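You operate a simulated robot arm through the tools that you are given. There is no shell and no other tool. Be economical: measure what you need, move in short steps, check, and stop when the job is done.

You run a simulated two-armed robot. Do the job below in one go: nothing can be reset, and whatever is moved stays where it is left.

Task
Take the steel impeller with the yellow ring and leave it in the grey box marked packing. Fetch the yellow housing and set it on top of the box marked ties. Open the drawer marked plugs, put the black rubber plug from the tray of the plugs drawer in the blue box marked packing and shut the plugs again. Fetch the valve number two and set it in the inside of the tray marked tested. Put the brass plug with the blue band on top of the capacitor number two. Do these in any order.

Only the result counts: the job must be done as asked and must still hold three seconds after the hand-in. Knocking over, shifting, dropping, spilling or breaking anything else fails it.

Robot
Two 7-joint arms with fingered hands on one trunk, on a base that drives. Base frame: it is fixed to the floor where the robot stands at the start and does not move with it; the origin is under the middle of the robot, x ahead of it, y to its left, z up; the surface under the hand at the start is at about z = 0.66. Readings come in m, degrees, newtons and seconds.
The left shoulder is at the start at [0.07, 0.149, 0.96], the right one opposite. With the tool pointing down near the work surface each hand reaches from about 0.42 to 0.8 m from the robot's upright axis, wherever it stands, measured 20 degrees to its own side. Places, roughly: black rubber plug (5x5x3 cm) [2.8, -2.9, 0.4]; blue box marked packing [2.75, -2.5, 0.75]; box marked ties [3, -3, 0.75]; brass plug with the blue band [-3, -5.25, 0.75]; capacitor number two [-4.75, -3.25, 0.75]; drawer marked plugs [2.8, -2.8, 0.5]; grey box marked packing [2.75, -3, 0.75]; inside of the tray marked tested (21x15 cm) [-3.86, -3, 0.8]; steel impeller with the yellow ring [0.5, 0, 0.75]; valve number two [-1.5, -5.25, 0.75]; yellow housing (5x5x3 cm) [2.7, -2.7, 0.8]. Payload 3.6 kg a hand.
Tool frame (each hand has its own): the origin (TCP) lies between the finger pads and is the grasp point; the fingertips stand 0.025 m ahead of it; z points along the fingers, y is the line along which they close. The gripper opens to 0.088 m. The gripper's body begins 0.029 m behind the TCP. The gripper is a hand of 4 fingers: y runs from the thumb to the fingers, the wrist lies at [-0.013, -0.097, -0.162] in the tool frame.
Orientation is that of the tool frame in the base frame, as a unit quaternion [w, x, y, z]. With the fingers straight down and the wrist toward the robot, the tool's x, y and z point along [0, 1, 0], [1, 0, 0] and [0, 0, -1] of the base frame.

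Tools
- The arms move only by the tool apply_moves. It takes "left_commands", "right_commands" or both (then of equal length, played together; a hand with none holds still); each is a list of rows, each an object of numbers (a shift or turn left out is 0): "tx", "ty", "tz": the shift along the tool's x, y, z in m; "wx", "wy", "wz": the turn, a rotation vector about the tool's x, y, z in degrees. In form: [{"tx": .., "ty": .., "tz": .., "wx": .., "wy": .., "wz": ..}, ...]. A call has 1 to 12 rows; each row is the pose to reach, as a shift and turn from the pose commanded when the call began, along the tool's axes at that moment. Rows are played at 5 a second. More than 0.05 m and 8.6 degrees between two rows, and nothing of the call is played. Where a pose cannot be reached the arm comes as near as it can. A force on the tool above 40 N (or 10 N above the force at the start of the call, whichever is more), or a blocked arm, ends the call early, and 0.2 s more pass. In this call time passes only in rows, and 0.2 s behind the last. It gives the time, the measured TCP pose, the force on the tool (base axes), the opening and the grip force at its end, in the units of the frame above (readings bear some noise), with the torque about the TCP (base axes, N m) and any sound that the robot's microphone picked up.
- Cameras (640 x 400 px; columns grow to the right, rows downward): "scene" is now at [0.136, -0.005, 1.1809]; the picture's right is [-0.06, -1.00, 0.00], its down [-0.64, 0.04, -0.77] and it looks along [0.77, -0.04, -0.64] (base axes); focal length 296 px, centre (320, 200). "left" rides on the left gripper at [-0.064, -0.083, -0.098] in its tool frame; the picture's right is [-0.62, -0.37, 0.69], its down [0.71, -0.63, 0.30] and it looks along [0.32, 0.68, 0.65] (tool axes); focal length 265 px, centre (320, 200). "right" rides on the right gripper at [0.064, -0.083, -0.098] in its tool frame; the picture's right is [-0.62, 0.37, -0.69], its down [-0.71, -0.63, 0.30] and it looks along [-0.32, 0.68, 0.65] (tool axes); focal length 265 px, centre (320, 200). There is no depth. A picture from a camera that has moved, and an enlarged one, comes with that camera's place and axes in the base frame and with its lens.
- grab_frame(camera): a new picture of that camera. No time passes.
- raise_lower(by): slides the trunk up (or, below 0, down) by that many m; the arms and the scene camera ride with it, the base frame stays. It gives what a move gives, with no picture.
- roll_base(legs): drives the robot by 1 to 6 legs, each [ahead, left, turn to the left] in m, m and degrees, along the robot's own axes; the way and the turn of a leg run together, so that a leg with both is an arc; at most 1.5 m and 180 degrees a leg. The arms and the cameras ride along, it lands a little off, and it stops where it bumps. It gives what a move gives.
- set_fingers(index, middle, ring, thumb_bend, thumb_turn, hand): sets how far each is bent, from 0 (flat) to 1 (curled in); at 0.3 the hand is open as for a grip, at 0.7 the pads meet at the TCP. One left out holds its place. A second passes; each finger stops where it meets its share of the squeeze, and holds until it gets a number again. It is the only way to open and close the hand. It gives what a move gives, with no picture; readings hold the bend of each and the force on the fingers (four entries, about 0 where the hand has none), thumb and palm. thumb_turn goes from beside the hand (0) to across from the fingers (1), as for a grip.
- head_to(pan, tilt): turns the head with the scene camera to pan (to the left, within 86 degrees either way) and tilt (down, from -29 to 69), counted from straight ahead of the robot. It gives what a move gives.
- zoom(camera, box): a new picture of the part [left, top, right, bottom] of that camera's present view, enlarged. No time passes.
- job_done(): hands the job in; it is judged then, once.

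Go step by step. Nothing tells you exact positions but the pictures and the camera data: compare them with the known pose of the tool, close in by small moves and look again before you grip or let go. The budget is 186 turns and 174 pictures, counting those below and the enlarged ones. Unless the task says otherwise, let go and move clear before handing in.

The tools are called after "Emit:" as name(argument=value, ...) on one line, values as JSON. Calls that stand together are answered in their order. apply_moves: Moves the arms, as the interface text tells. Its arguments: {"type":"object","properties":{"left_commands":{"type":"array","items":{"type":"object","properties":{"tx":{"type":"number"},"ty":{"type":"number"},"tz":{"type":"number"},"wx":{"type":"number"},"wy":{"type":"number"},"wz":{"type":"number"}}}},"right_commands":{"type":"array","items":{"type":"object","properties":{"tx":{"type":"number"},"ty":{"type":"number"},"tz":{"type":"number"},"wx":{"type":"number"},"wy":{"type":"number"},"wz":{"type":"number"}}}}},"required":[]} The other tools are called the same way: raise_lower (by) slides the trunk up or down; set_fingers (index, middle, ring, thumb_bend, thumb_turn, hand) moves the fingers one by one; roll_base (legs) drives the base; head_to (pan, tilt) turns the head that bears the scene camera; grab_frame (camera) takes a picture; zoom (camera, box) takes an enlarged picture of a part of a camera's view; job_done () hands the job in.

At the start:

```text
time_s: 0.0
left_ee_pos: [0.5498, 0.1417, 0.9569]
left_tool_rot: [0.0, 0.706, 0.708, 0.0]
left_contact_force: [1.0, 0.2, -0.4]
left_torque: [0.01, -0.04, -0.01]
left_finger_gap: 0.0876
left_gripper_force: 0.1
left_shape: jaw
left_bend: [0.3, 0.3, 0.3, 0.3, 0.98]
left_finger forces: [0.1, 0.1, 0.1, 0.1, 0.0, 0.0]
right_ee_pos: [0.4668, -0.2069, 0.9267]
right_tool_rot: [-0.001, 0.706, 0.708, 0.0]
right_contact_force: [0.4, 0.0, 0.6]
right_torque: [0.01, -0.05, -0.02]
right_finger_gap: 0.0875
right_gripper_force: 0.1
right_shape: jaw
right_bend: [0.3, 0.3, 0.3, 0.3, 0.98]
right_finger forces: [0.0, 0.0, 0.0, 0.0, 0.0, 0.1]
trunk travel left (down, up): [-0.45, 0.49]
robot x, y, heading: [-0.0015, -0.001, 0.0]
head pan, tilt: [-3.3, 40.0]
```

scene: 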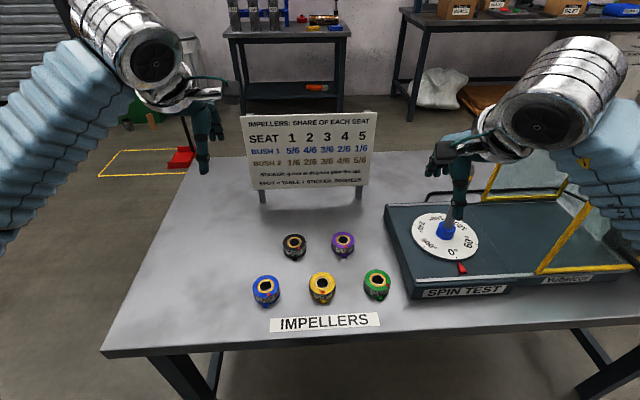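
right: 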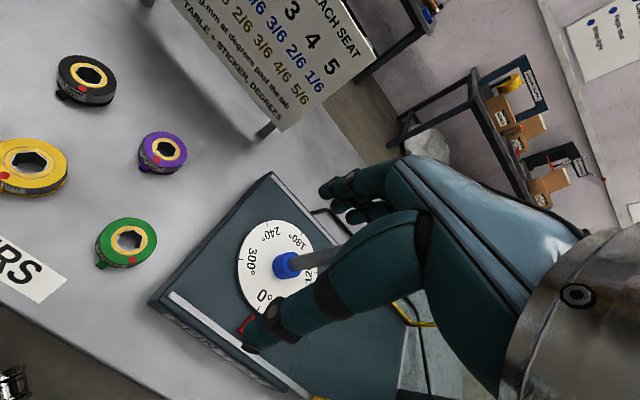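
left: 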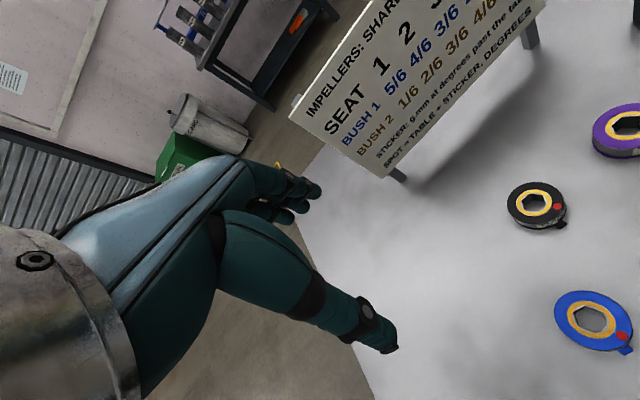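

I see five impellers on the table, the yellow one in front at about the middle. I zoom in to identify it and measure it.

Emit:
zoom(camera="scene", box=[240, 220, 400, 320])

Emit:
zoom(camera="scene", box=[400, 0, 640, 130])

```text
4.00 times, centred on (320, 270) of scene
camera zoom: at [0.136, -0.005, 1.1809], right [-0.06, -1.0, 0.0], down [-0.64, 0.04, -0.77], along [0.77, -0.04, -0.64], focal length 1185 px, centre (320, -80)
```

zoom: 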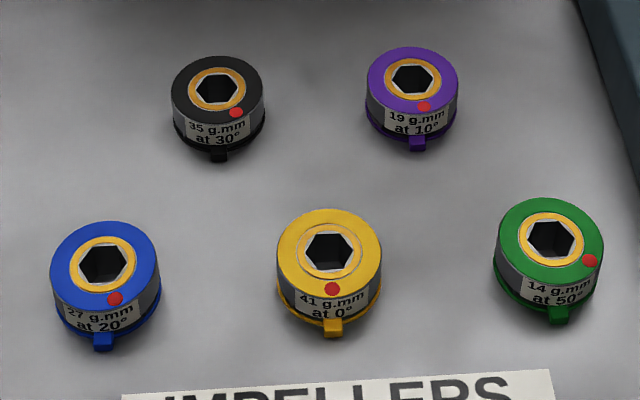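

```text
2.67 times, centred on (520, 65) of scene
camera zoom: at [0.136, -0.005, 1.1809], right [-0.06, -1.0, 0.0], down [-0.64, 0.04, -0.77], along [0.77, -0.04, -0.64], focal length 790 px, centre (-213, 560)
```

zoom: 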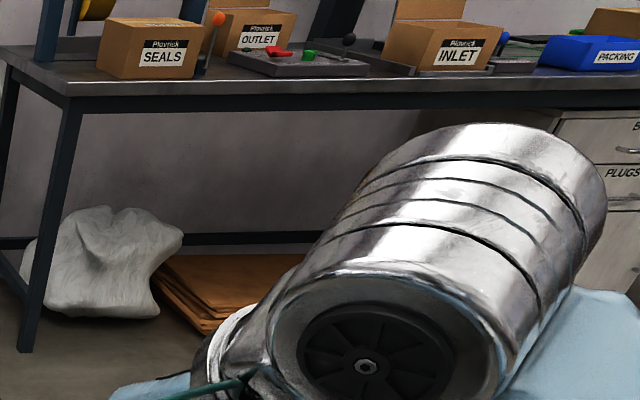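

The yellow-ring impeller is at about (0.474, -0.026). I bring the right hand above it and look.

Emit:
apply_moves(right_commands=[{"tx": 0.045, "ty": 0.002}, {"tx": 0.09, "ty": 0.004}, {"tx": 0.135, "ty": 0.006, "tz": 0.03}, {"tx": 0.181, "ty": 0.007, "tz": 0.08}, {"tx": 0.181, "ty": 0.007, "tz": 0.125}])

Emit:
grab_frame(camera="right")

Emit:
grab_frame(camera="scene")

```text
refused: row 3 steps farther than a row can; nothing moved
```

```text
168 pictures are left
camera right: at [0.3832, -0.1439, 1.0253], right [0.37, -0.62, 0.69], down [-0.63, -0.72, -0.3], along [0.68, -0.32, -0.65], focal length 265 px, centre (320, 200)
```

right: 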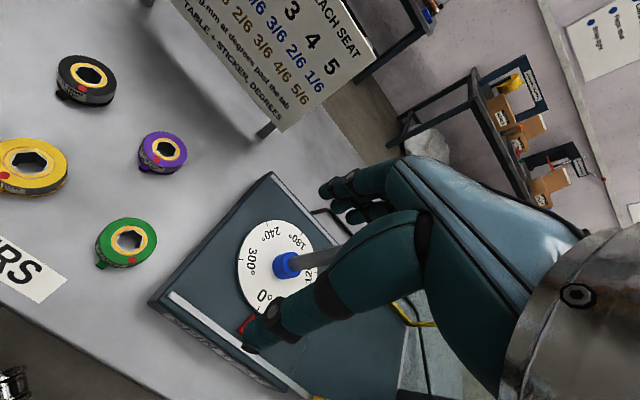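

```text
167 pictures are left
camera scene: at [0.136, -0.005, 1.1809], right [-0.06, -1.0, 0.0], down [-0.64, 0.04, -0.77], along [0.77, -0.04, -0.64], focal length 296 px, centre (320, 200)
```

scene: 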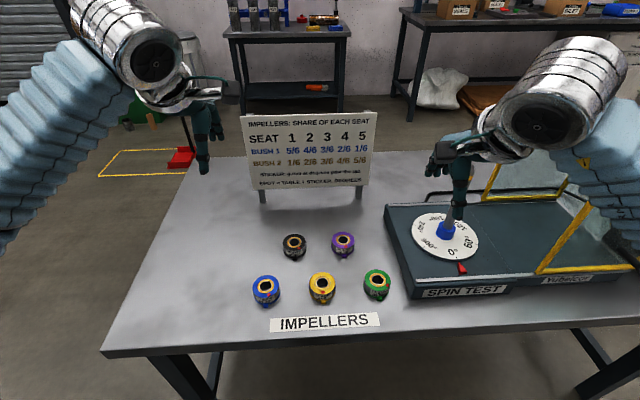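

The row step was too large; I use smaller ones. Both views agree on (0.474, -0.028).

Emit:
apply_moves(right_commands=[{"tx": 0.045, "ty": 0.002}, {"tx": 0.09, "ty": 0.004}, {"tx": 0.135, "ty": 0.006}, {"tx": 0.179, "ty": 0.007}, {"tx": 0.179, "ty": 0.007, "tz": 0.045}, {"tx": 0.179, "ty": 0.007, "tz": 0.09}, {"tx": 0.179, "ty": 0.007, "tz": 0.135}])

Emit:
grab_frame(camera="right")

Emit:
grab_frame(camera="scene")

```text
time_s: 1.6
left_ee_pos: [0.5517, 0.1404, 0.9561]
left_tool_rot: [0.0, 0.706, 0.708, 0.0]
left_contact_force: [-0.3, 1.0, 0.3]
left_torque: [-0.03, 0.0, -0.02]
left_finger_gap: 0.0877
left_gripper_force: 0.1
left_shape: jaw
left_bend: [0.3, 0.3, 0.3, 0.3, 0.98]
left_finger forces: [0.0, 0.0, 0.0, 0.0, 0.0, 0.0]
right_ee_pos: [0.4736, -0.0295, 0.7914]
right_tool_rot: [-0.001, 0.706, 0.708, 0.0]
right_contact_force: [-0.5, -1.0, -0.5]
right_torque: [0.02, 0.01, -0.01]
right_finger_gap: 0.0876
right_gripper_force: 0.0
right_shape: jaw
right_bend: [0.3, 0.3, 0.3, 0.3, 0.98]
right_finger forces: [0.0, 0.0, 0.0, 0.0, 0.0, 0.0]
trunk travel left (down, up): [-0.45, 0.49]
robot x, y, heading: [0.0036, -0.0013, -0.3]
head pan, tilt: [-3.3, 40.0]
```

```text
166 pictures are left
camera right: at [0.3898, 0.0339, 0.8904], right [0.37, -0.62, 0.69], down [-0.63, -0.72, -0.31], along [0.68, -0.32, -0.65], focal length 265 px, centre (320, 200)
```

right: 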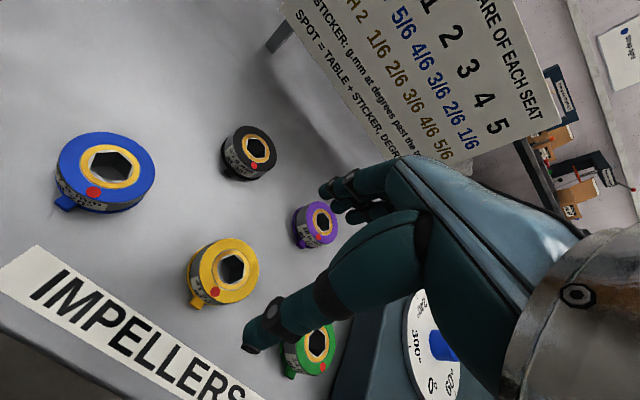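

```text
165 pictures are left
camera scene: at [0.1364, -0.006, 1.1808], right [-0.06, -1.0, 0.0], down [-0.64, 0.04, -0.77], along [0.76, -0.04, -0.64], focal length 296 px, centre (320, 200)
```

scene: 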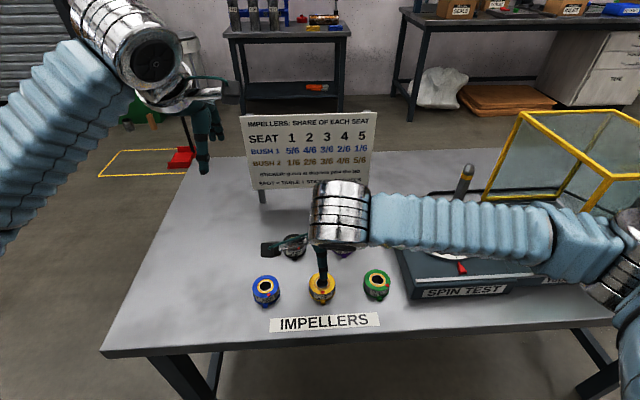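

The hand is right above the yellow impeller, offset by a few mm. I go down and look again.

Emit:
apply_moves(right_commands=[{"tx": 0.003, "ty": -0.002, "tz": 0.03}, {"tx": 0.003, "ty": -0.002, "tz": 0.06}, {"tx": 0.003, "ty": -0.002, "tz": 0.08}])

Emit:
grab_frame(camera="right")

Emit:
zoom(camera="scene", box=[240, 220, 400, 320])

```text
time_s: 2.4
left_ee_pos: [0.5516, 0.1425, 0.9559]
left_tool_rot: [0.0, 0.706, 0.708, 0.0]
left_contact_force: [0.5, 1.0, 0.3]
left_torque: [-0.03, 0.06, 0.0]
left_finger_gap: 0.0877
left_gripper_force: 0.0
left_shape: jaw
left_bend: [0.3, 0.3, 0.3, 0.3, 0.98]
left_finger forces: [0.1, 0.0, 0.0, 0.0, 0.0, 0.0]
right_ee_pos: [0.4714, -0.0243, 0.7106]
right_tool_rot: [0.0, 0.705, 0.709, 0.0]
right_contact_force: [-0.7, 0.3, 0.0]
right_torque: [-0.01, 0.02, -0.03]
right_finger_gap: 0.0875
right_gripper_force: 0.0
right_shape: jaw
right_bend: [0.3, 0.3, 0.3, 0.3, 0.98]
right_finger forces: [0.0, 0.0, 0.0, 0.0, 0.0, 0.0]
trunk travel left (down, up): [-0.45, 0.49]
robot x, y, heading: [0.0005, 0.0011, -0.1]
head pan, tilt: [-3.3, 40.0]
```

```text
164 pictures are left
camera right: at [0.3881, 0.0374, 0.8104], right [0.37, -0.62, 0.69], down [-0.63, -0.72, -0.3], along [0.68, -0.32, -0.65], focal length 265 px, centre (320, 200)
```

right: 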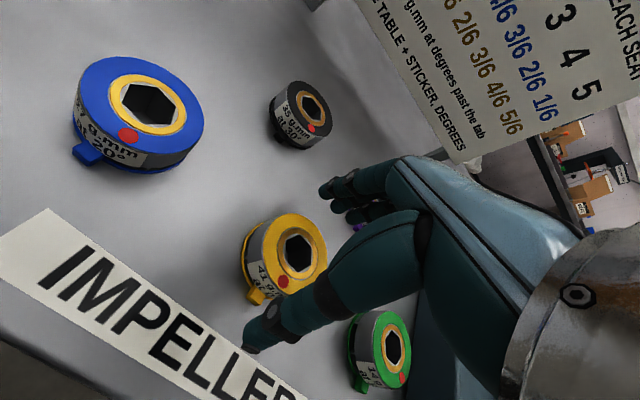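

```text
4.00 times, centred on (320, 270) of scene
camera zoom: at [0.1363, -0.0047, 1.1808], right [-0.06, -1.0, 0.0], down [-0.64, 0.04, -0.77], along [0.76, -0.04, -0.64], focal length 1185 px, centre (320, -80)
```

zoom: 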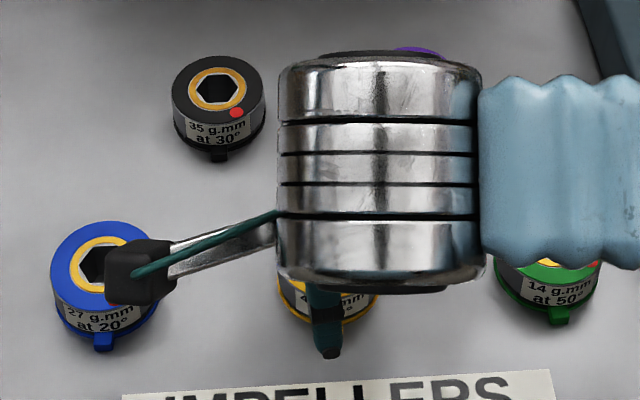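

Still well centred. I go down the last 2 cm and close the hand.

Emit:
apply_moves(right_commands=[{"tx": -0.001, "tz": 0.012}, {"tx": -0.001, "tz": 0.022}])

Emit:
set_fingers(hand="right", index=0.7, middle=0.7, ring=0.7, thumb_bend=0.7)

Emit:
grab_frame(camera="right")

```text
time_s: 3.0
left_ee_pos: [0.5506, 0.141, 0.9564]
left_tool_rot: [-0.001, 0.705, 0.709, 0.0]
left_contact_force: [0.4, 0.2, 0.2]
left_torque: [0.04, 0.01, 0.01]
left_finger_gap: 0.0875
left_gripper_force: 0.1
left_shape: jaw
left_bend: [0.3, 0.3, 0.3, 0.3, 0.98]
left_finger forces: [0.0, 0.1, 0.0, 0.0, 0.1, 0.1]
right_ee_pos: [0.4706, -0.026, 0.6895]
right_tool_rot: [0.001, 0.706, 0.708, 0.0]
right_contact_force: [0.1, 0.7, -0.9]
right_torque: [0.03, -0.01, -0.01]
right_finger_gap: 0.0877
right_gripper_force: 0.2
right_shape: jaw
right_bend: [0.3, 0.3, 0.3, 0.3, 0.98]
right_finger forces: [0.0, 0.0, 0.2, 0.1, 0.0, 0.0]
trunk travel left (down, up): [-0.45, 0.49]
robot x, y, heading: [-0.0003, -0.0015, -0.1]
head pan, tilt: [-3.3, 40.0]
```

```text
time_s: 4.0
left_ee_pos: [0.5512, 0.1403, 0.9566]
left_tool_rot: [0.0, 0.706, 0.708, 0.0]
left_contact_force: [-0.1, -0.9, 0.5]
left_torque: [0.01, 0.01, 0.0]
left_finger_gap: 0.0876
left_gripper_force: 0.1
left_shape: jaw
left_bend: [0.3, 0.3, 0.3, 0.3, 0.98]
left_finger forces: [0.0, 0.0, 0.0, 0.0, 0.0, 0.1]
right_ee_pos: [0.4718, -0.0259, 0.6893]
right_tool_rot: [0.0, 0.706, 0.708, 0.0]
right_contact_force: [1.1, -0.5, 0.9]
right_torque: [0.01, -0.12, -0.01]
right_finger_gap: 0.0406
right_gripper_force: 18.4
right_shape: fingers
right_bend: [0.58, 0.6, 0.65, 0.48, 0.95]
right_finger forces: [6.8, 8.2, 2.9, 0.0, 18.0, 0.0]
trunk travel left (down, up): [-0.45, 0.49]
robot x, y, heading: [0.0045, 0.0016, 0.1]
head pan, tilt: [-3.3, 40.0]
```

```text
162 pictures are left
camera right: at [0.3878, 0.0367, 0.7889], right [0.37, -0.62, 0.69], down [-0.63, -0.72, -0.3], along [0.68, -0.32, -0.65], focal length 265 px, centre (320, 200)
```

right: 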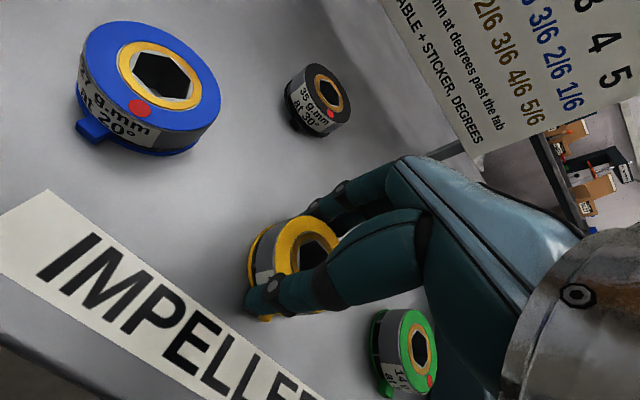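

Gripped with 18 N. I lift straight up.

Emit:
apply_moves(right_commands=[{"tz": -0.03}, {"tz": -0.07}, {"tz": -0.115}, {"tz": -0.16}, {"tz": -0.205}, {"tz": -0.25}])

Emit:
grab_frame(camera="right")

Emit:
head_to(pan=-50, tilt=20)

Emit:
grab_frame(camera="scene")

```text
time_s: 5.4
left_ee_pos: [0.5504, 0.1426, 0.9567]
left_tool_rot: [0.0, 0.706, 0.708, 0.001]
left_contact_force: [-0.3, 0.0, -0.2]
left_torque: [0.0, -0.01, -0.02]
left_finger_gap: 0.0876
left_gripper_force: 0.0
left_shape: jaw
left_bend: [0.3, 0.3, 0.3, 0.3, 0.98]
left_finger forces: [0.0, 0.0, 0.0, 0.0, 0.0, 0.0]
right_ee_pos: [0.4715, -0.0247, 0.9404]
right_tool_rot: [0.0, 0.706, 0.708, -0.001]
right_contact_force: [0.3, 0.6, -2.3]
right_torque: [-0.01, 0.0, 0.03]
right_finger_gap: 0.0407
right_gripper_force: 17.2
right_shape: fingers
right_bend: [0.58, 0.6, 0.66, 0.48, 0.95]
right_finger forces: [6.3, 7.2, 2.8, 0.0, 17.7, 0.0]
trunk travel left (down, up): [-0.45, 0.49]
robot x, y, heading: [0.0028, 0.0005, -0.2]
head pan, tilt: [-3.3, 40.0]
```

```text
161 pictures are left
camera right: at [0.388, 0.0381, 1.0388], right [0.37, -0.62, 0.69], down [-0.63, -0.72, -0.3], along [0.68, -0.32, -0.65], focal length 265 px, centre (320, 200)
```

right: 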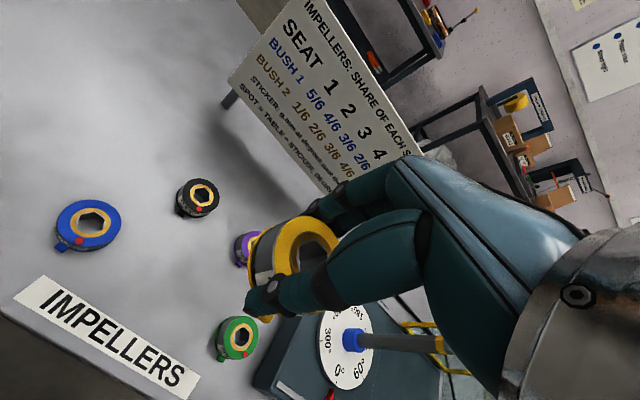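

```text
time_s: 6.5
left_ee_pos: [0.551, 0.1419, 0.9557]
left_tool_rot: [0.0, 0.706, 0.708, 0.0]
left_contact_force: [-0.4, -0.4, -0.3]
left_torque: [0.02, -0.01, -0.02]
left_finger_gap: 0.0877
left_gripper_force: 0.1
left_shape: jaw
left_bend: [0.3, 0.3, 0.3, 0.3, 0.98]
left_finger forces: [0.0, 0.0, 0.0, 0.0, 0.1, 0.1]
right_ee_pos: [0.4717, -0.0248, 0.9386]
right_tool_rot: [0.0, 0.706, 0.708, 0.0]
right_contact_force: [-0.7, 0.1, -1.8]
right_torque: [0.0, -0.03, 0.01]
right_finger_gap: 0.0408
right_gripper_force: 16.8
right_shape: fingers
right_bend: [0.58, 0.6, 0.66, 0.48, 0.95]
right_finger forces: [6.3, 7.1, 3.0, 0.0, 17.7, 0.0]
trunk travel left (down, up): [-0.45, 0.49]
robot x, y, heading: [-0.0017, 0.0018, 0.1]
head pan, tilt: [-50.0, 20.0]
```

```text
160 pictures are left
camera scene: at [0.1115, -0.0714, 1.2121], right [-0.77, -0.64, 0.0], down [-0.22, 0.26, -0.94], along [0.6, -0.72, -0.34], focal length 296 px, centre (320, 200)
```

scene: 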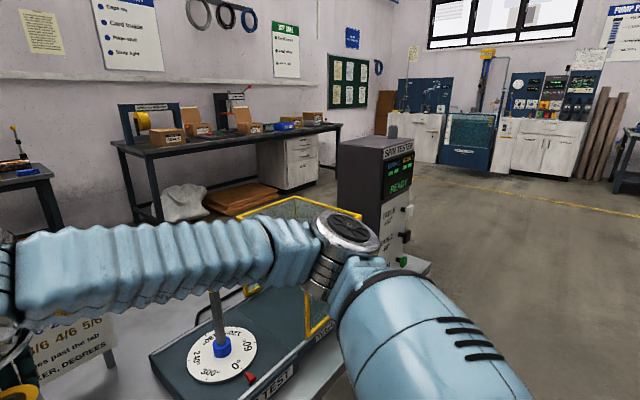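

The impeller is held securely. I draw the right hand back to its own side, back off from the table and look around for the way.

Emit:
apply_moves(right_commands=[{"tx": -0.045}, {"tx": -0.09}, {"tx": -0.135}, {"tx": -0.17}])

Emit:
roll_base(legs=[[-0.6, 0, 0]])

Emit:
grab_frame(camera="scene")

Emit:
head_to(pan=-86, tilt=25)

Emit:
grab_frame(camera="scene")

```text
time_s: 7.5
left_ee_pos: [0.5494, 0.1429, 0.9565]
left_tool_rot: [0.0, 0.706, 0.708, 0.0]
left_contact_force: [-0.5, 0.2, -0.1]
left_torque: [-0.03, -0.01, 0.0]
left_finger_gap: 0.0875
left_gripper_force: 0.1
left_shape: jaw
left_bend: [0.3, 0.3, 0.3, 0.3, 0.98]
left_finger forces: [0.1, 0.0, 0.0, 0.0, 0.0, 0.1]
right_ee_pos: [0.4724, -0.1968, 0.9385]
right_tool_rot: [0.0, 0.706, 0.709, -0.001]
right_contact_force: [0.5, -0.9, -1.4]
right_torque: [0.02, -0.03, 0.01]
right_finger_gap: 0.0408
right_gripper_force: 16.9
right_shape: fingers
right_bend: [0.58, 0.6, 0.66, 0.48, 0.95]
right_finger forces: [6.4, 7.0, 2.9, 0.1, 17.4, 0.0]
trunk travel left (down, up): [-0.45, 0.49]
robot x, y, heading: [0.0015, -0.0015, 0.0]
head pan, tilt: [-50.0, 20.0]
```

```text
time_s: 15.6
left_ee_pos: [-0.0428, 0.1424, 0.9566]
left_tool_rot: [0.001, 0.706, 0.708, 0.0]
left_contact_force: [0.2, -0.2, 0.0]
left_torque: [0.01, 0.0, -0.01]
left_finger_gap: 0.0877
left_gripper_force: 0.1
left_shape: jaw
left_bend: [0.3, 0.3, 0.3, 0.3, 0.98]
left_finger forces: [0.0, 0.0, 0.0, 0.1, 0.0, 0.0]
right_ee_pos: [-0.1211, -0.1961, 0.9373]
right_tool_rot: [0.0, 0.706, 0.708, 0.0]
right_contact_force: [0.5, 0.9, -2.2]
right_torque: [0.0, -0.03, 0.0]
right_finger_gap: 0.0407
right_gripper_force: 16.9
right_shape: fingers
right_bend: [0.58, 0.6, 0.66, 0.47, 0.95]
right_finger forces: [6.4, 7.0, 3.0, 0.0, 17.6, 0.0]
trunk travel left (down, up): [-0.45, 0.49]
robot x, y, heading: [-0.5929, -0.0007, -0.1]
head pan, tilt: [-50.0, 20.0]
```

```text
159 pictures are left
camera scene: at [-0.4832, -0.0713, 1.2121], right [-0.77, -0.64, 0.0], down [-0.22, 0.26, -0.94], along [0.6, -0.72, -0.34], focal length 296 px, centre (320, 200)
```

scene: 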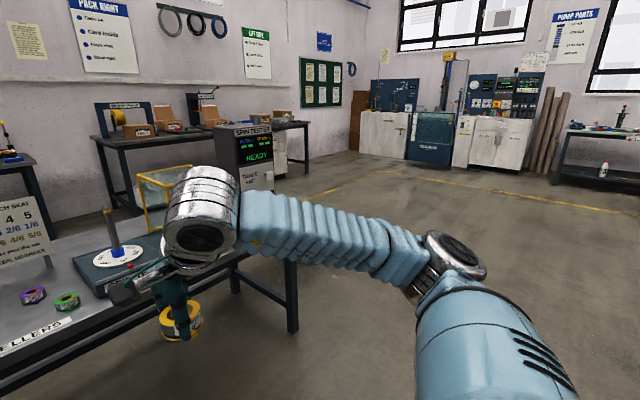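

```text
time_s: 16.6
left_ee_pos: [-0.042, 0.141, 0.9575]
left_tool_rot: [0.0, 0.707, 0.707, 0.001]
left_contact_force: [0.2, 0.9, 0.5]
left_torque: [0.01, -0.03, 0.02]
left_finger_gap: 0.0878
left_gripper_force: 0.1
left_shape: jaw
left_bend: [0.3, 0.3, 0.3, 0.3, 0.98]
left_finger forces: [0.0, 0.0, 0.1, 0.0, 0.1, 0.1]
right_ee_pos: [-0.1207, -0.1963, 0.938]
right_tool_rot: [0.0, 0.706, 0.708, 0.0]
right_contact_force: [0.1, -0.7, -2.0]
right_torque: [0.02, 0.01, 0.02]
right_finger_gap: 0.0405
right_gripper_force: 16.7
right_shape: fingers
right_bend: [0.58, 0.6, 0.66, 0.47, 0.95]
right_finger forces: [6.4, 7.0, 3.0, 0.1, 17.7, 0.0]
trunk travel left (down, up): [-0.45, 0.49]
robot x, y, heading: [-0.5924, 0.0033, 0.2]
head pan, tilt: [-85.9, 25.0]
```

```text
158 pictures are left
camera scene: at [-0.5366, -0.0917, 1.2041], right [-1.0, -0.07, 0.0], down [-0.03, 0.42, -0.91], along [0.06, -0.9, -0.42], focal length 296 px, centre (320, 200)
```

scene: 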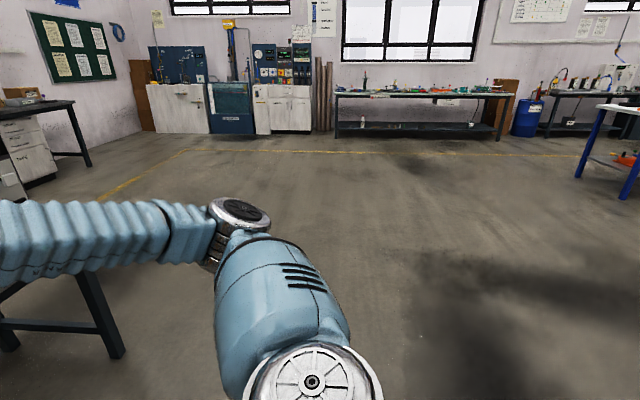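

The floor to the right is open. I strafe right in two legs, then look ahead at the bench.

Emit:
roll_base(legs=[[0, -1.4, 0], [0, -1.4, 0]])

Emit:
head_to(pan=0, tilt=15)

Emit:
grab_frame(camera="scene")

```text
time_s: 52.0
left_ee_pos: [-0.0629, -2.6526, 0.9563]
left_tool_rot: [0.001, 0.707, 0.707, 0.0]
left_contact_force: [0.7, -0.7, 0.0]
left_torque: [0.02, 0.04, 0.01]
left_finger_gap: 0.0874
left_gripper_force: 0.1
left_shape: jaw
left_bend: [0.3, 0.3, 0.3, 0.3, 0.98]
left_finger forces: [0.1, 0.0, 0.1, 0.0, 0.0, 0.1]
right_ee_pos: [-0.1423, -2.991, 0.9371]
right_tool_rot: [0.0, 0.708, 0.707, 0.001]
right_contact_force: [-0.4, -0.9, -1.5]
right_torque: [-0.01, -0.03, -0.02]
right_finger_gap: 0.0402
right_gripper_force: 17.0
right_shape: fingers
right_bend: [0.59, 0.61, 0.66, 0.48, 0.94]
right_finger forces: [6.4, 6.8, 3.4, 0.1, 17.1, 0.0]
trunk travel left (down, up): [-0.45, 0.49]
robot x, y, heading: [-0.6136, -2.798, -0.3]
head pan, tilt: [-85.9, 25.0]
```

```text
time_s: 53.6
left_ee_pos: [-0.0621, -2.6546, 0.9555]
left_tool_rot: [0.0, 0.707, 0.707, 0.001]
left_contact_force: [-0.3, 0.3, -0.2]
left_torque: [0.0, -0.02, 0.0]
left_finger_gap: 0.0876
left_gripper_force: 0.3
left_shape: jaw
left_bend: [0.3, 0.3, 0.3, 0.3, 0.98]
left_finger forces: [0.0, 0.0, 0.1, 0.0, 0.1, 0.0]
right_ee_pos: [-0.1416, -2.99, 0.939]
right_tool_rot: [0.0, 0.707, 0.707, 0.0]
right_contact_force: [-0.2, -0.3, -1.1]
right_torque: [0.0, -0.01, -0.03]
right_finger_gap: 0.0404
right_gripper_force: 17.2
right_shape: fingers
right_bend: [0.59, 0.61, 0.66, 0.48, 0.94]
right_finger forces: [6.5, 6.7, 3.3, 0.1, 17.1, 0.1]
trunk travel left (down, up): [-0.45, 0.49]
robot x, y, heading: [-0.6152, -2.7931, -0.1]
head pan, tilt: [0.0, 15.0]
```

```text
157 pictures are left
camera scene: at [-0.4699, -2.7943, 1.2203], right [0.0, -1.0, 0.0], down [-0.26, 0.0, -0.97], along [0.97, 0.0, -0.26], focal length 296 px, centre (320, 200)
```

scene: 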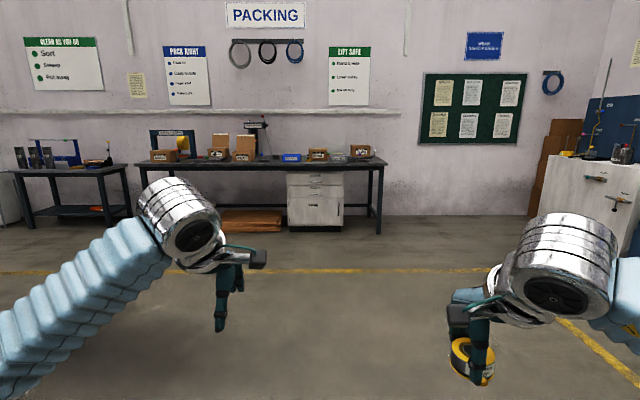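

The bench with the drawers is straight ahead. I drive to about x = 1.8 and look.

Emit:
roll_base(legs=[[1.3, 0, 0], [1.1, 0, 0]])

Emit:
head_to(pan=0, tilt=30)

Emit:
grab_frame(camera="scene")

Emit:
zoom(camera="scene", box=[160, 100, 480, 300])

```text
time_s: 84.0
left_ee_pos: [2.33, -2.6728, 0.9566]
left_tool_rot: [0.0, 0.708, 0.707, 0.0]
left_contact_force: [-0.5, -0.1, -0.1]
left_torque: [0.05, 0.01, 0.0]
left_finger_gap: 0.0878
left_gripper_force: 0.1
left_shape: jaw
left_bend: [0.3, 0.3, 0.3, 0.3, 0.98]
left_finger forces: [0.0, 0.0, 0.0, 0.0, 0.0, 0.0]
right_ee_pos: [2.2483, -3.0084, 0.9375]
right_tool_rot: [0.001, 0.708, 0.706, 0.0]
right_contact_force: [-0.1, -0.6, -2.1]
right_torque: [0.02, -0.03, -0.02]
right_finger_gap: 0.04
right_gripper_force: 16.8
right_shape: fingers
right_bend: [0.59, 0.61, 0.66, 0.48, 0.94]
right_finger forces: [6.4, 6.7, 3.6, 0.1, 16.7, 0.0]
trunk travel left (down, up): [-0.45, 0.49]
robot x, y, heading: [1.7782, -2.8075, -0.6]
head pan, tilt: [0.0, 15.0]
```

```text
time_s: 84.8
left_ee_pos: [2.3295, -2.6727, 0.9558]
left_tool_rot: [0.0, 0.708, 0.706, 0.0]
left_contact_force: [-0.5, -0.2, 0.7]
left_torque: [0.04, 0.03, -0.01]
left_finger_gap: 0.0876
left_gripper_force: 0.1
left_shape: jaw
left_bend: [0.3, 0.3, 0.3, 0.3, 0.98]
left_finger forces: [0.1, 0.1, 0.0, 0.1, 0.0, 0.1]
right_ee_pos: [2.2481, -3.0098, 0.9383]
right_tool_rot: [0.0, 0.708, 0.706, 0.0]
right_contact_force: [0.0, -0.1, -1.8]
right_torque: [0.0, -0.05, 0.0]
right_finger_gap: 0.0403
right_gripper_force: 16.4
right_shape: fingers
right_bend: [0.59, 0.61, 0.66, 0.48, 0.94]
right_finger forces: [6.4, 6.8, 3.5, 0.0, 16.7, 0.1]
trunk travel left (down, up): [-0.45, 0.49]
robot x, y, heading: [1.7769, -2.8123, -0.5]
head pan, tilt: [0.0, 30.0]
```

```text
156 pictures are left
camera scene: at [1.9188, -2.8116, 1.1962], right [-0.01, -1.0, 0.0], down [-0.5, 0.0, -0.87], along [0.87, -0.01, -0.5], focal length 296 px, centre (320, 200)
```

scene: 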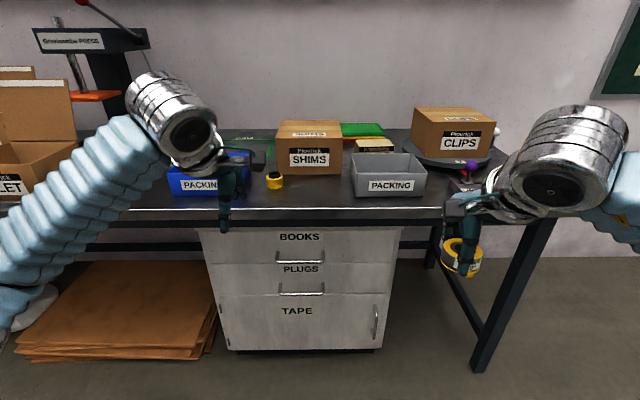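

```text
2.00 times, centred on (320, 200) of scene
camera zoom: at [1.9188, -2.8116, 1.1962], right [-0.01, -1.0, 0.0], down [-0.5, 0.0, -0.87], along [0.87, -0.01, -0.5], focal length 593 px, centre (320, 200)
```

zoom: 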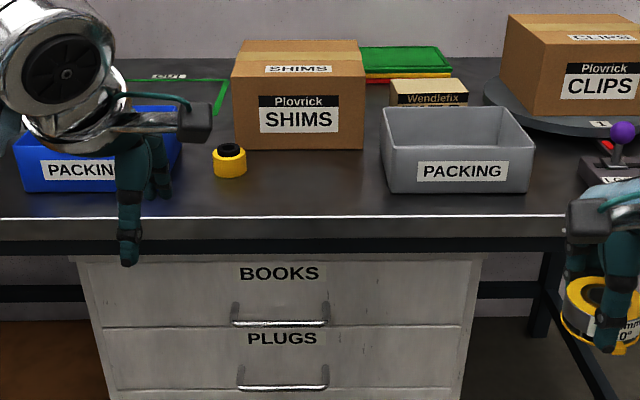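

Both packing boxes, the yellow housing and the drawers are in view. I drive 0.35 m closer and use two views to fix heights.

Emit:
roll_base(legs=[[0.38, 0, 0.5]])

Emit:
head_to(pan=-15, tilt=40)

Emit:
grab_frame(camera="scene")

Emit:
grab_frame(camera="right")

Emit:
grab_frame(camera="left")

```text
time_s: 90.2
left_ee_pos: [2.7059, -2.6697, 0.9564]
left_tool_rot: [-0.001, 0.706, 0.708, -0.001]
left_contact_force: [0.0, 0.1, 0.3]
left_torque: [0.02, 0.03, -0.01]
left_finger_gap: 0.0876
left_gripper_force: 0.0
left_shape: jaw
left_bend: [0.3, 0.3, 0.3, 0.3, 0.98]
left_finger forces: [0.0, 0.0, 0.0, 0.0, 0.1, 0.1]
right_ee_pos: [2.6265, -3.0085, 0.939]
right_tool_rot: [0.001, 0.706, 0.708, -0.001]
right_contact_force: [1.2, -0.2, -1.7]
right_torque: [-0.02, -0.04, -0.01]
right_finger_gap: 0.0399
right_gripper_force: 16.5
right_shape: fingers
right_bend: [0.59, 0.61, 0.66, 0.48, 0.94]
right_finger forces: [6.4, 6.7, 3.4, 0.0, 16.6, 0.0]
trunk travel left (down, up): [-0.45, 0.49]
robot x, y, heading: [2.1562, -2.8125, -0.0]
head pan, tilt: [0.0, 30.0]
```

```text
time_s: 90.9
left_ee_pos: [2.7058, -2.6704, 0.9562]
left_tool_rot: [0.001, 0.706, 0.708, 0.0]
left_contact_force: [0.4, 0.4, -0.2]
left_torque: [0.02, -0.01, -0.01]
left_finger_gap: 0.0877
left_gripper_force: 0.1
left_shape: jaw
left_bend: [0.3, 0.3, 0.3, 0.3, 0.98]
left_finger forces: [0.0, 0.0, 0.0, 0.0, 0.0, 0.0]
right_ee_pos: [2.6269, -3.0087, 0.9394]
right_tool_rot: [0.001, 0.707, 0.707, 0.001]
right_contact_force: [0.2, 0.0, -1.5]
right_torque: [0.03, 0.0, 0.0]
right_finger_gap: 0.04
right_gripper_force: 16.9
right_shape: fingers
right_bend: [0.59, 0.61, 0.66, 0.47, 0.94]
right_finger forces: [6.5, 6.7, 3.6, 0.0, 16.7, 0.0]
trunk travel left (down, up): [-0.45, 0.49]
robot x, y, heading: [2.1544, -2.8102, 0.1]
head pan, tilt: [-15.0, 40.0]
```

```text
154 pictures are left
camera scene: at [2.289, -2.8342, 1.1808], right [-0.26, -0.97, 0.0], down [-0.62, 0.17, -0.77], along [0.74, -0.2, -0.64], focal length 296 px, centre (320, 200)
```

scene: 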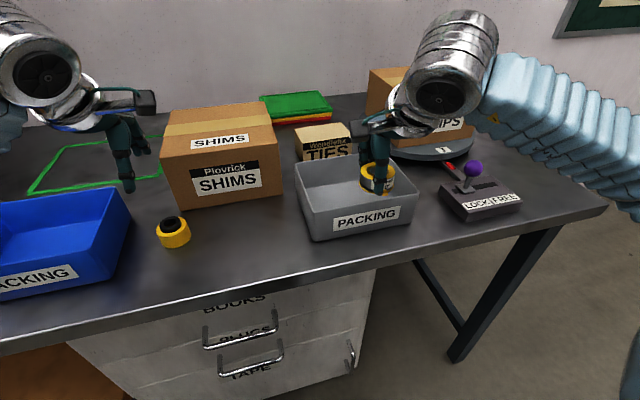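

```text
153 pictures are left
camera right: at [2.5437, -2.9458, 1.0376], right [0.37, -0.62, 0.69], down [-0.63, -0.72, -0.3], along [0.68, -0.32, -0.65], focal length 265 px, centre (320, 200)
```

right: 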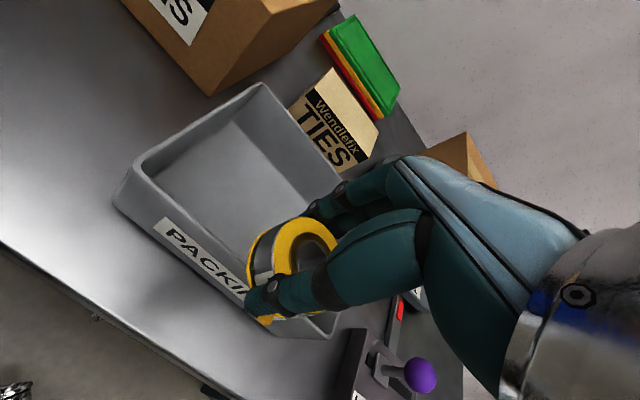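

```text
152 pictures are left
camera left: at [2.6225, -2.7355, 1.0553], right [-0.37, -0.62, -0.69], down [-0.63, 0.71, -0.3], along [0.68, 0.33, -0.65], focal length 265 px, centre (320, 200)
```

left: 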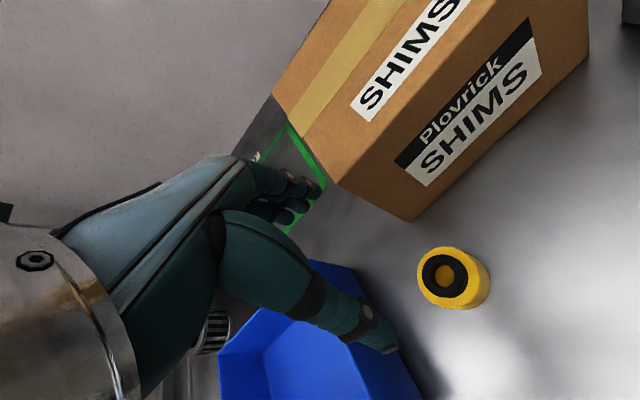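

The bench top works out at z ≈ 0.805, the grey box spans x 2.62–2.76, y -3.09–-2.916 with rim at ≈ 0.87. I move the impeller over its middle and partly down.

Emit:
apply_moves(right_commands=[{"tx": 0.003, "ty": 0.03}, {"tx": 0.006, "ty": 0.062}, {"tx": 0.006, "ty": 0.062, "tz": 0.03}])

Emit:
grab_frame(camera="right")

Emit:
grab_frame(camera="scene")

```text
time_s: 91.7
left_ee_pos: [2.7063, -2.6713, 0.9562]
left_tool_rot: [0.0, 0.706, 0.708, 0.0]
left_contact_force: [0.0, 0.6, -0.7]
left_torque: [0.02, 0.03, -0.04]
left_finger_gap: 0.0877
left_gripper_force: 0.1
left_shape: jaw
left_bend: [0.3, 0.3, 0.3, 0.3, 0.98]
left_finger forces: [0.0, 0.0, 0.0, 0.0, 0.1, 0.1]
right_ee_pos: [2.6884, -3.0025, 0.9077]
right_tool_rot: [0.0, 0.707, 0.707, 0.0]
right_contact_force: [0.2, -0.1, -2.6]
right_torque: [-0.02, -0.05, -0.03]
right_finger_gap: 0.0403
right_gripper_force: 16.8
right_shape: fingers
right_bend: [0.59, 0.61, 0.66, 0.47, 0.94]
right_finger forces: [6.4, 6.7, 3.5, 0.0, 16.6, 0.0]
trunk travel left (down, up): [-0.45, 0.49]
robot x, y, heading: [2.153, -2.8134, -0.2]
head pan, tilt: [-15.0, 40.0]
```

```text
151 pictures are left
camera right: at [2.6055, -2.9401, 1.0073], right [0.37, -0.62, 0.69], down [-0.63, -0.72, -0.3], along [0.68, -0.32, -0.65], focal length 265 px, centre (320, 200)
```

right: 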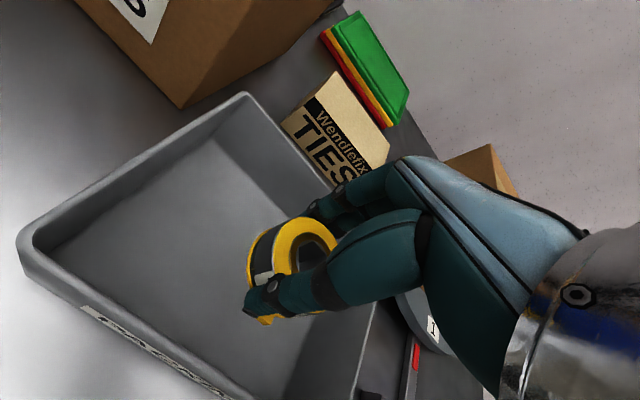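

```text
150 pictures are left
camera scene: at [2.2888, -2.8355, 1.1808], right [-0.26, -0.97, 0.0], down [-0.62, 0.17, -0.77], along [0.74, -0.2, -0.64], focal length 296 px, centre (320, 200)
```

scene: 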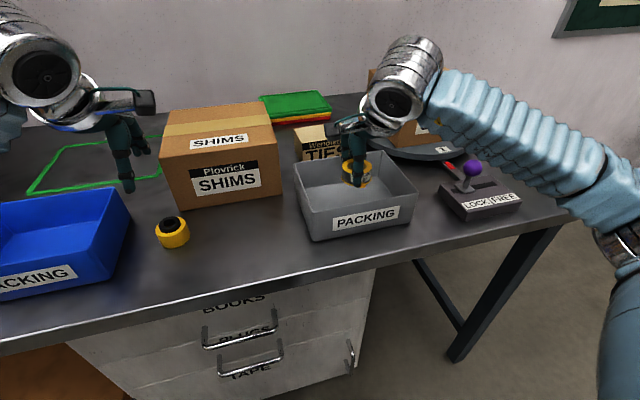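

It hangs over the box interior. I lower it to near the floor in small steps.

Emit:
apply_moves(right_commands=[{"tz": 0.025}, {"tz": 0.045}, {"tz": 0.058}])

Emit:
grab_frame(camera="right")

Emit:
zoom(camera="scene", box=[280, 120, 440, 240])

```text
time_s: 92.5
left_ee_pos: [2.7072, -2.67, 0.956]
left_tool_rot: [-0.001, 0.706, 0.708, 0.0]
left_contact_force: [-0.4, 0.4, 0.2]
left_torque: [0.0, 0.0, -0.01]
left_finger_gap: 0.0873
left_gripper_force: 0.1
left_shape: jaw
left_bend: [0.3, 0.3, 0.3, 0.3, 0.98]
left_finger forces: [0.0, 0.0, 0.0, 0.0, 0.1, 0.0]
right_ee_pos: [2.6908, -3.0027, 0.8507]
right_tool_rot: [0.0, 0.706, 0.708, 0.0]
right_contact_force: [-0.5, 0.1, -2.1]
right_torque: [0.0, -0.02, 0.0]
right_finger_gap: 0.0399
right_gripper_force: 16.1
right_shape: fingers
right_bend: [0.59, 0.61, 0.66, 0.47, 0.94]
right_finger forces: [6.4, 6.7, 3.5, 0.0, 16.5, 0.0]
trunk travel left (down, up): [-0.45, 0.49]
robot x, y, heading: [2.1581, -2.8137, 0.0]
head pan, tilt: [-15.0, 40.0]
```

```text
149 pictures are left
camera right: at [2.6061, -2.9401, 0.949], right [0.37, -0.62, 0.69], down [-0.63, -0.72, -0.3], along [0.68, -0.32, -0.65], focal length 265 px, centre (320, 200)
```

right: 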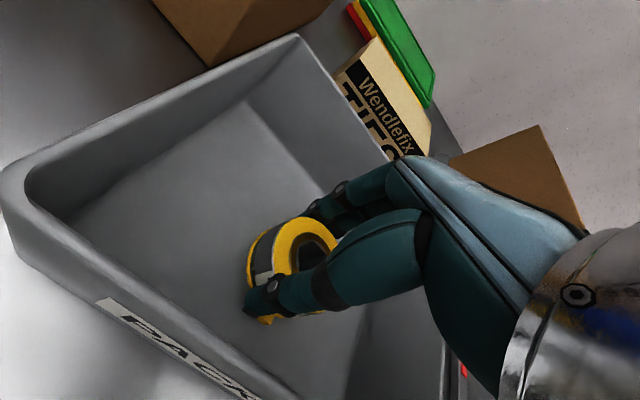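

```text
3.33 times, centred on (360, 180) of scene
camera zoom: at [2.2892, -2.8345, 1.1808], right [-0.26, -0.97, 0.0], down [-0.62, 0.17, -0.77], along [0.74, -0.2, -0.64], focal length 988 px, centre (187, 267)
```

zoom: 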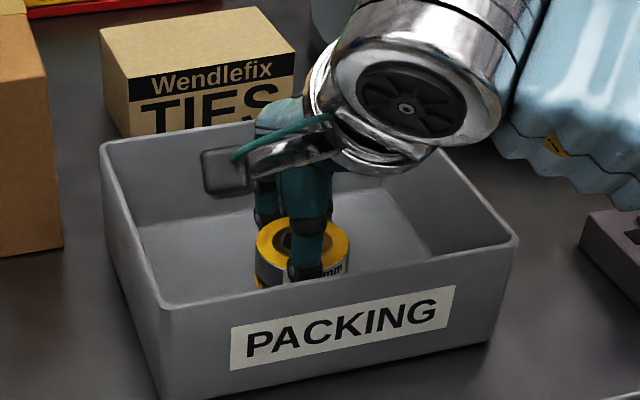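

It is well inside. I lower slowly until the touch shows in the force.

Emit:
apply_moves(right_commands=[{"tz": 0.004}, {"tz": 0.008}, {"tz": 0.011}])

```text
time_s: 93.3
left_ee_pos: [2.7053, -2.6715, 0.9557]
left_tool_rot: [-0.001, 0.706, 0.708, 0.0]
left_contact_force: [-0.5, 0.2, 0.5]
left_torque: [0.02, -0.04, 0.03]
left_finger_gap: 0.0875
left_gripper_force: 0.1
left_shape: jaw
left_bend: [0.3, 0.3, 0.3, 0.3, 0.98]
left_finger forces: [0.0, 0.0, 0.1, 0.0, 0.1, 0.0]
right_ee_pos: [2.6887, -3.0034, 0.8395]
right_tool_rot: [0.0, 0.706, 0.708, 0.0]
right_contact_force: [-0.7, -0.1, -1.5]
right_torque: [0.02, -0.01, 0.01]
right_finger_gap: 0.0401
right_gripper_force: 17.0
right_shape: fingers
right_bend: [0.59, 0.61, 0.66, 0.47, 0.94]
right_finger forces: [6.4, 6.8, 3.4, 0.0, 16.6, 0.0]
trunk travel left (down, up): [-0.45, 0.49]
robot x, y, heading: [2.1573, -2.8108, -0.0]
head pan, tilt: [-15.0, 40.0]
```

Emit:
apply_moves(right_commands=[{"tz": 0.004}, {"tz": 0.008}, {"tz": 0.012}, {"tz": 0.016}])

Emit:
grab_frame(camera="right")

```text
time_s: 94.3
left_ee_pos: [2.7027, -2.6688, 0.9586]
left_tool_rot: [0.002, 0.706, 0.708, 0.0]
left_contact_force: [0.5, -0.9, -0.6]
left_torque: [0.0, -0.02, 0.03]
left_finger_gap: 0.0877
left_gripper_force: 0.0
left_shape: jaw
left_bend: [0.3, 0.3, 0.3, 0.3, 0.98]
left_finger forces: [0.0, 0.0, 0.0, 0.0, 0.0, 0.1]
right_ee_pos: [2.6887, -3.0031, 0.8327]
right_tool_rot: [0.007, 0.708, 0.707, 0.007]
right_contact_force: [4.1, -3.8, 36.2]
right_torque: [-0.1, 0.08, -0.02]
right_finger_gap: 0.0398
right_gripper_force: 25.0
right_shape: fingers
right_bend: [0.6, 0.6, 0.66, 0.48, 0.95]
right_finger forces: [7.7, 12.8, 5.1, 0.1, 24.2, 0.1]
trunk travel left (down, up): [-0.45, 0.49]
robot x, y, heading: [2.1534, -2.812, 0.1]
head pan, tilt: [-15.0, 40.0]
```

```text
147 pictures are left
camera right: at [2.6032, -2.9396, 0.9302], right [0.35, -0.62, 0.7], down [-0.62, -0.71, -0.32], along [0.7, -0.32, -0.64], focal length 265 px, centre (320, 200)
```

right: 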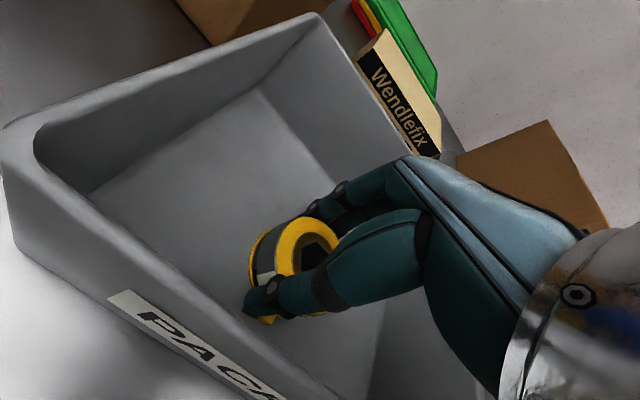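

It touched the floor at TCP z ≈ 0.834. I relieve the pressure and open the hand a bit.

Emit:
apply_moves(right_commands=[{"tz": -0.006}, {"tz": -0.01}])

Emit:
set_fingers(hand="right", index=0.42, middle=0.42, ring=0.42, thumb_bend=0.38)

Emit:
grab_frame(camera="right")

```text
time_s: 94.9
left_ee_pos: [2.7037, -2.6712, 0.956]
left_tool_rot: [-0.001, 0.706, 0.709, 0.0]
left_contact_force: [-0.8, 0.2, 0.1]
left_torque: [0.03, 0.02, 0.01]
left_finger_gap: 0.0876
left_gripper_force: 0.1
left_shape: jaw
left_bend: [0.3, 0.3, 0.3, 0.3, 0.98]
left_finger forces: [0.1, 0.0, 0.0, 0.0, 0.1, 0.1]
right_ee_pos: [2.6867, -3.0019, 0.8337]
right_tool_rot: [-0.001, 0.706, 0.708, -0.002]
right_contact_force: [3.1, -0.6, 13.0]
right_torque: [-0.05, -0.34, -0.01]
right_finger_gap: 0.0401
right_gripper_force: 19.3
right_shape: fingers
right_bend: [0.59, 0.6, 0.66, 0.48, 0.94]
right_finger forces: [8.1, 8.8, 4.4, 0.0, 18.0, 0.0]
trunk travel left (down, up): [-0.45, 0.49]
robot x, y, heading: [2.1512, -2.8127, -0.2]
head pan, tilt: [-15.0, 40.0]
```

```text
time_s: 95.9
left_ee_pos: [2.7057, -2.6699, 0.9565]
left_tool_rot: [0.0, 0.706, 0.709, 0.0]
left_contact_force: [-0.4, -0.1, -0.1]
left_torque: [0.02, -0.02, 0.0]
left_finger_gap: 0.0875
left_gripper_force: 0.0
left_shape: jaw
left_bend: [0.3, 0.3, 0.3, 0.3, 0.98]
left_finger forces: [0.1, 0.0, 0.0, 0.0, 0.1, 0.0]
right_ee_pos: [2.6873, -3.0022, 0.8335]
right_tool_rot: [-0.002, 0.706, 0.708, 0.0]
right_contact_force: [-0.8, 0.6, -0.6]
right_torque: [0.04, -0.01, 0.02]
right_finger_gap: 0.0639
right_gripper_force: 0.1
right_shape: fingers
right_bend: [0.42, 0.42, 0.42, 0.38, 0.97]
right_finger forces: [0.0, 0.0, 0.0, 0.0, 0.5, 0.1]
trunk travel left (down, up): [-0.45, 0.49]
robot x, y, heading: [2.1543, -2.8116, -0.2]
head pan, tilt: [-15.0, 40.0]
```

```text
146 pictures are left
camera right: at [2.6052, -2.94, 0.9323], right [0.37, -0.62, 0.69], down [-0.63, -0.72, -0.3], along [0.68, -0.32, -0.66], focal length 265 px, centre (320, 200)
```

right: 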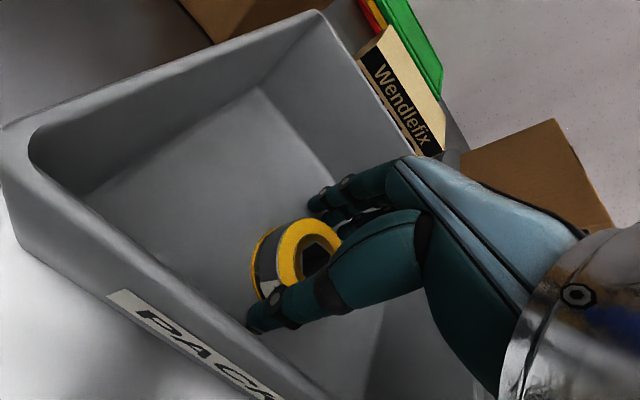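

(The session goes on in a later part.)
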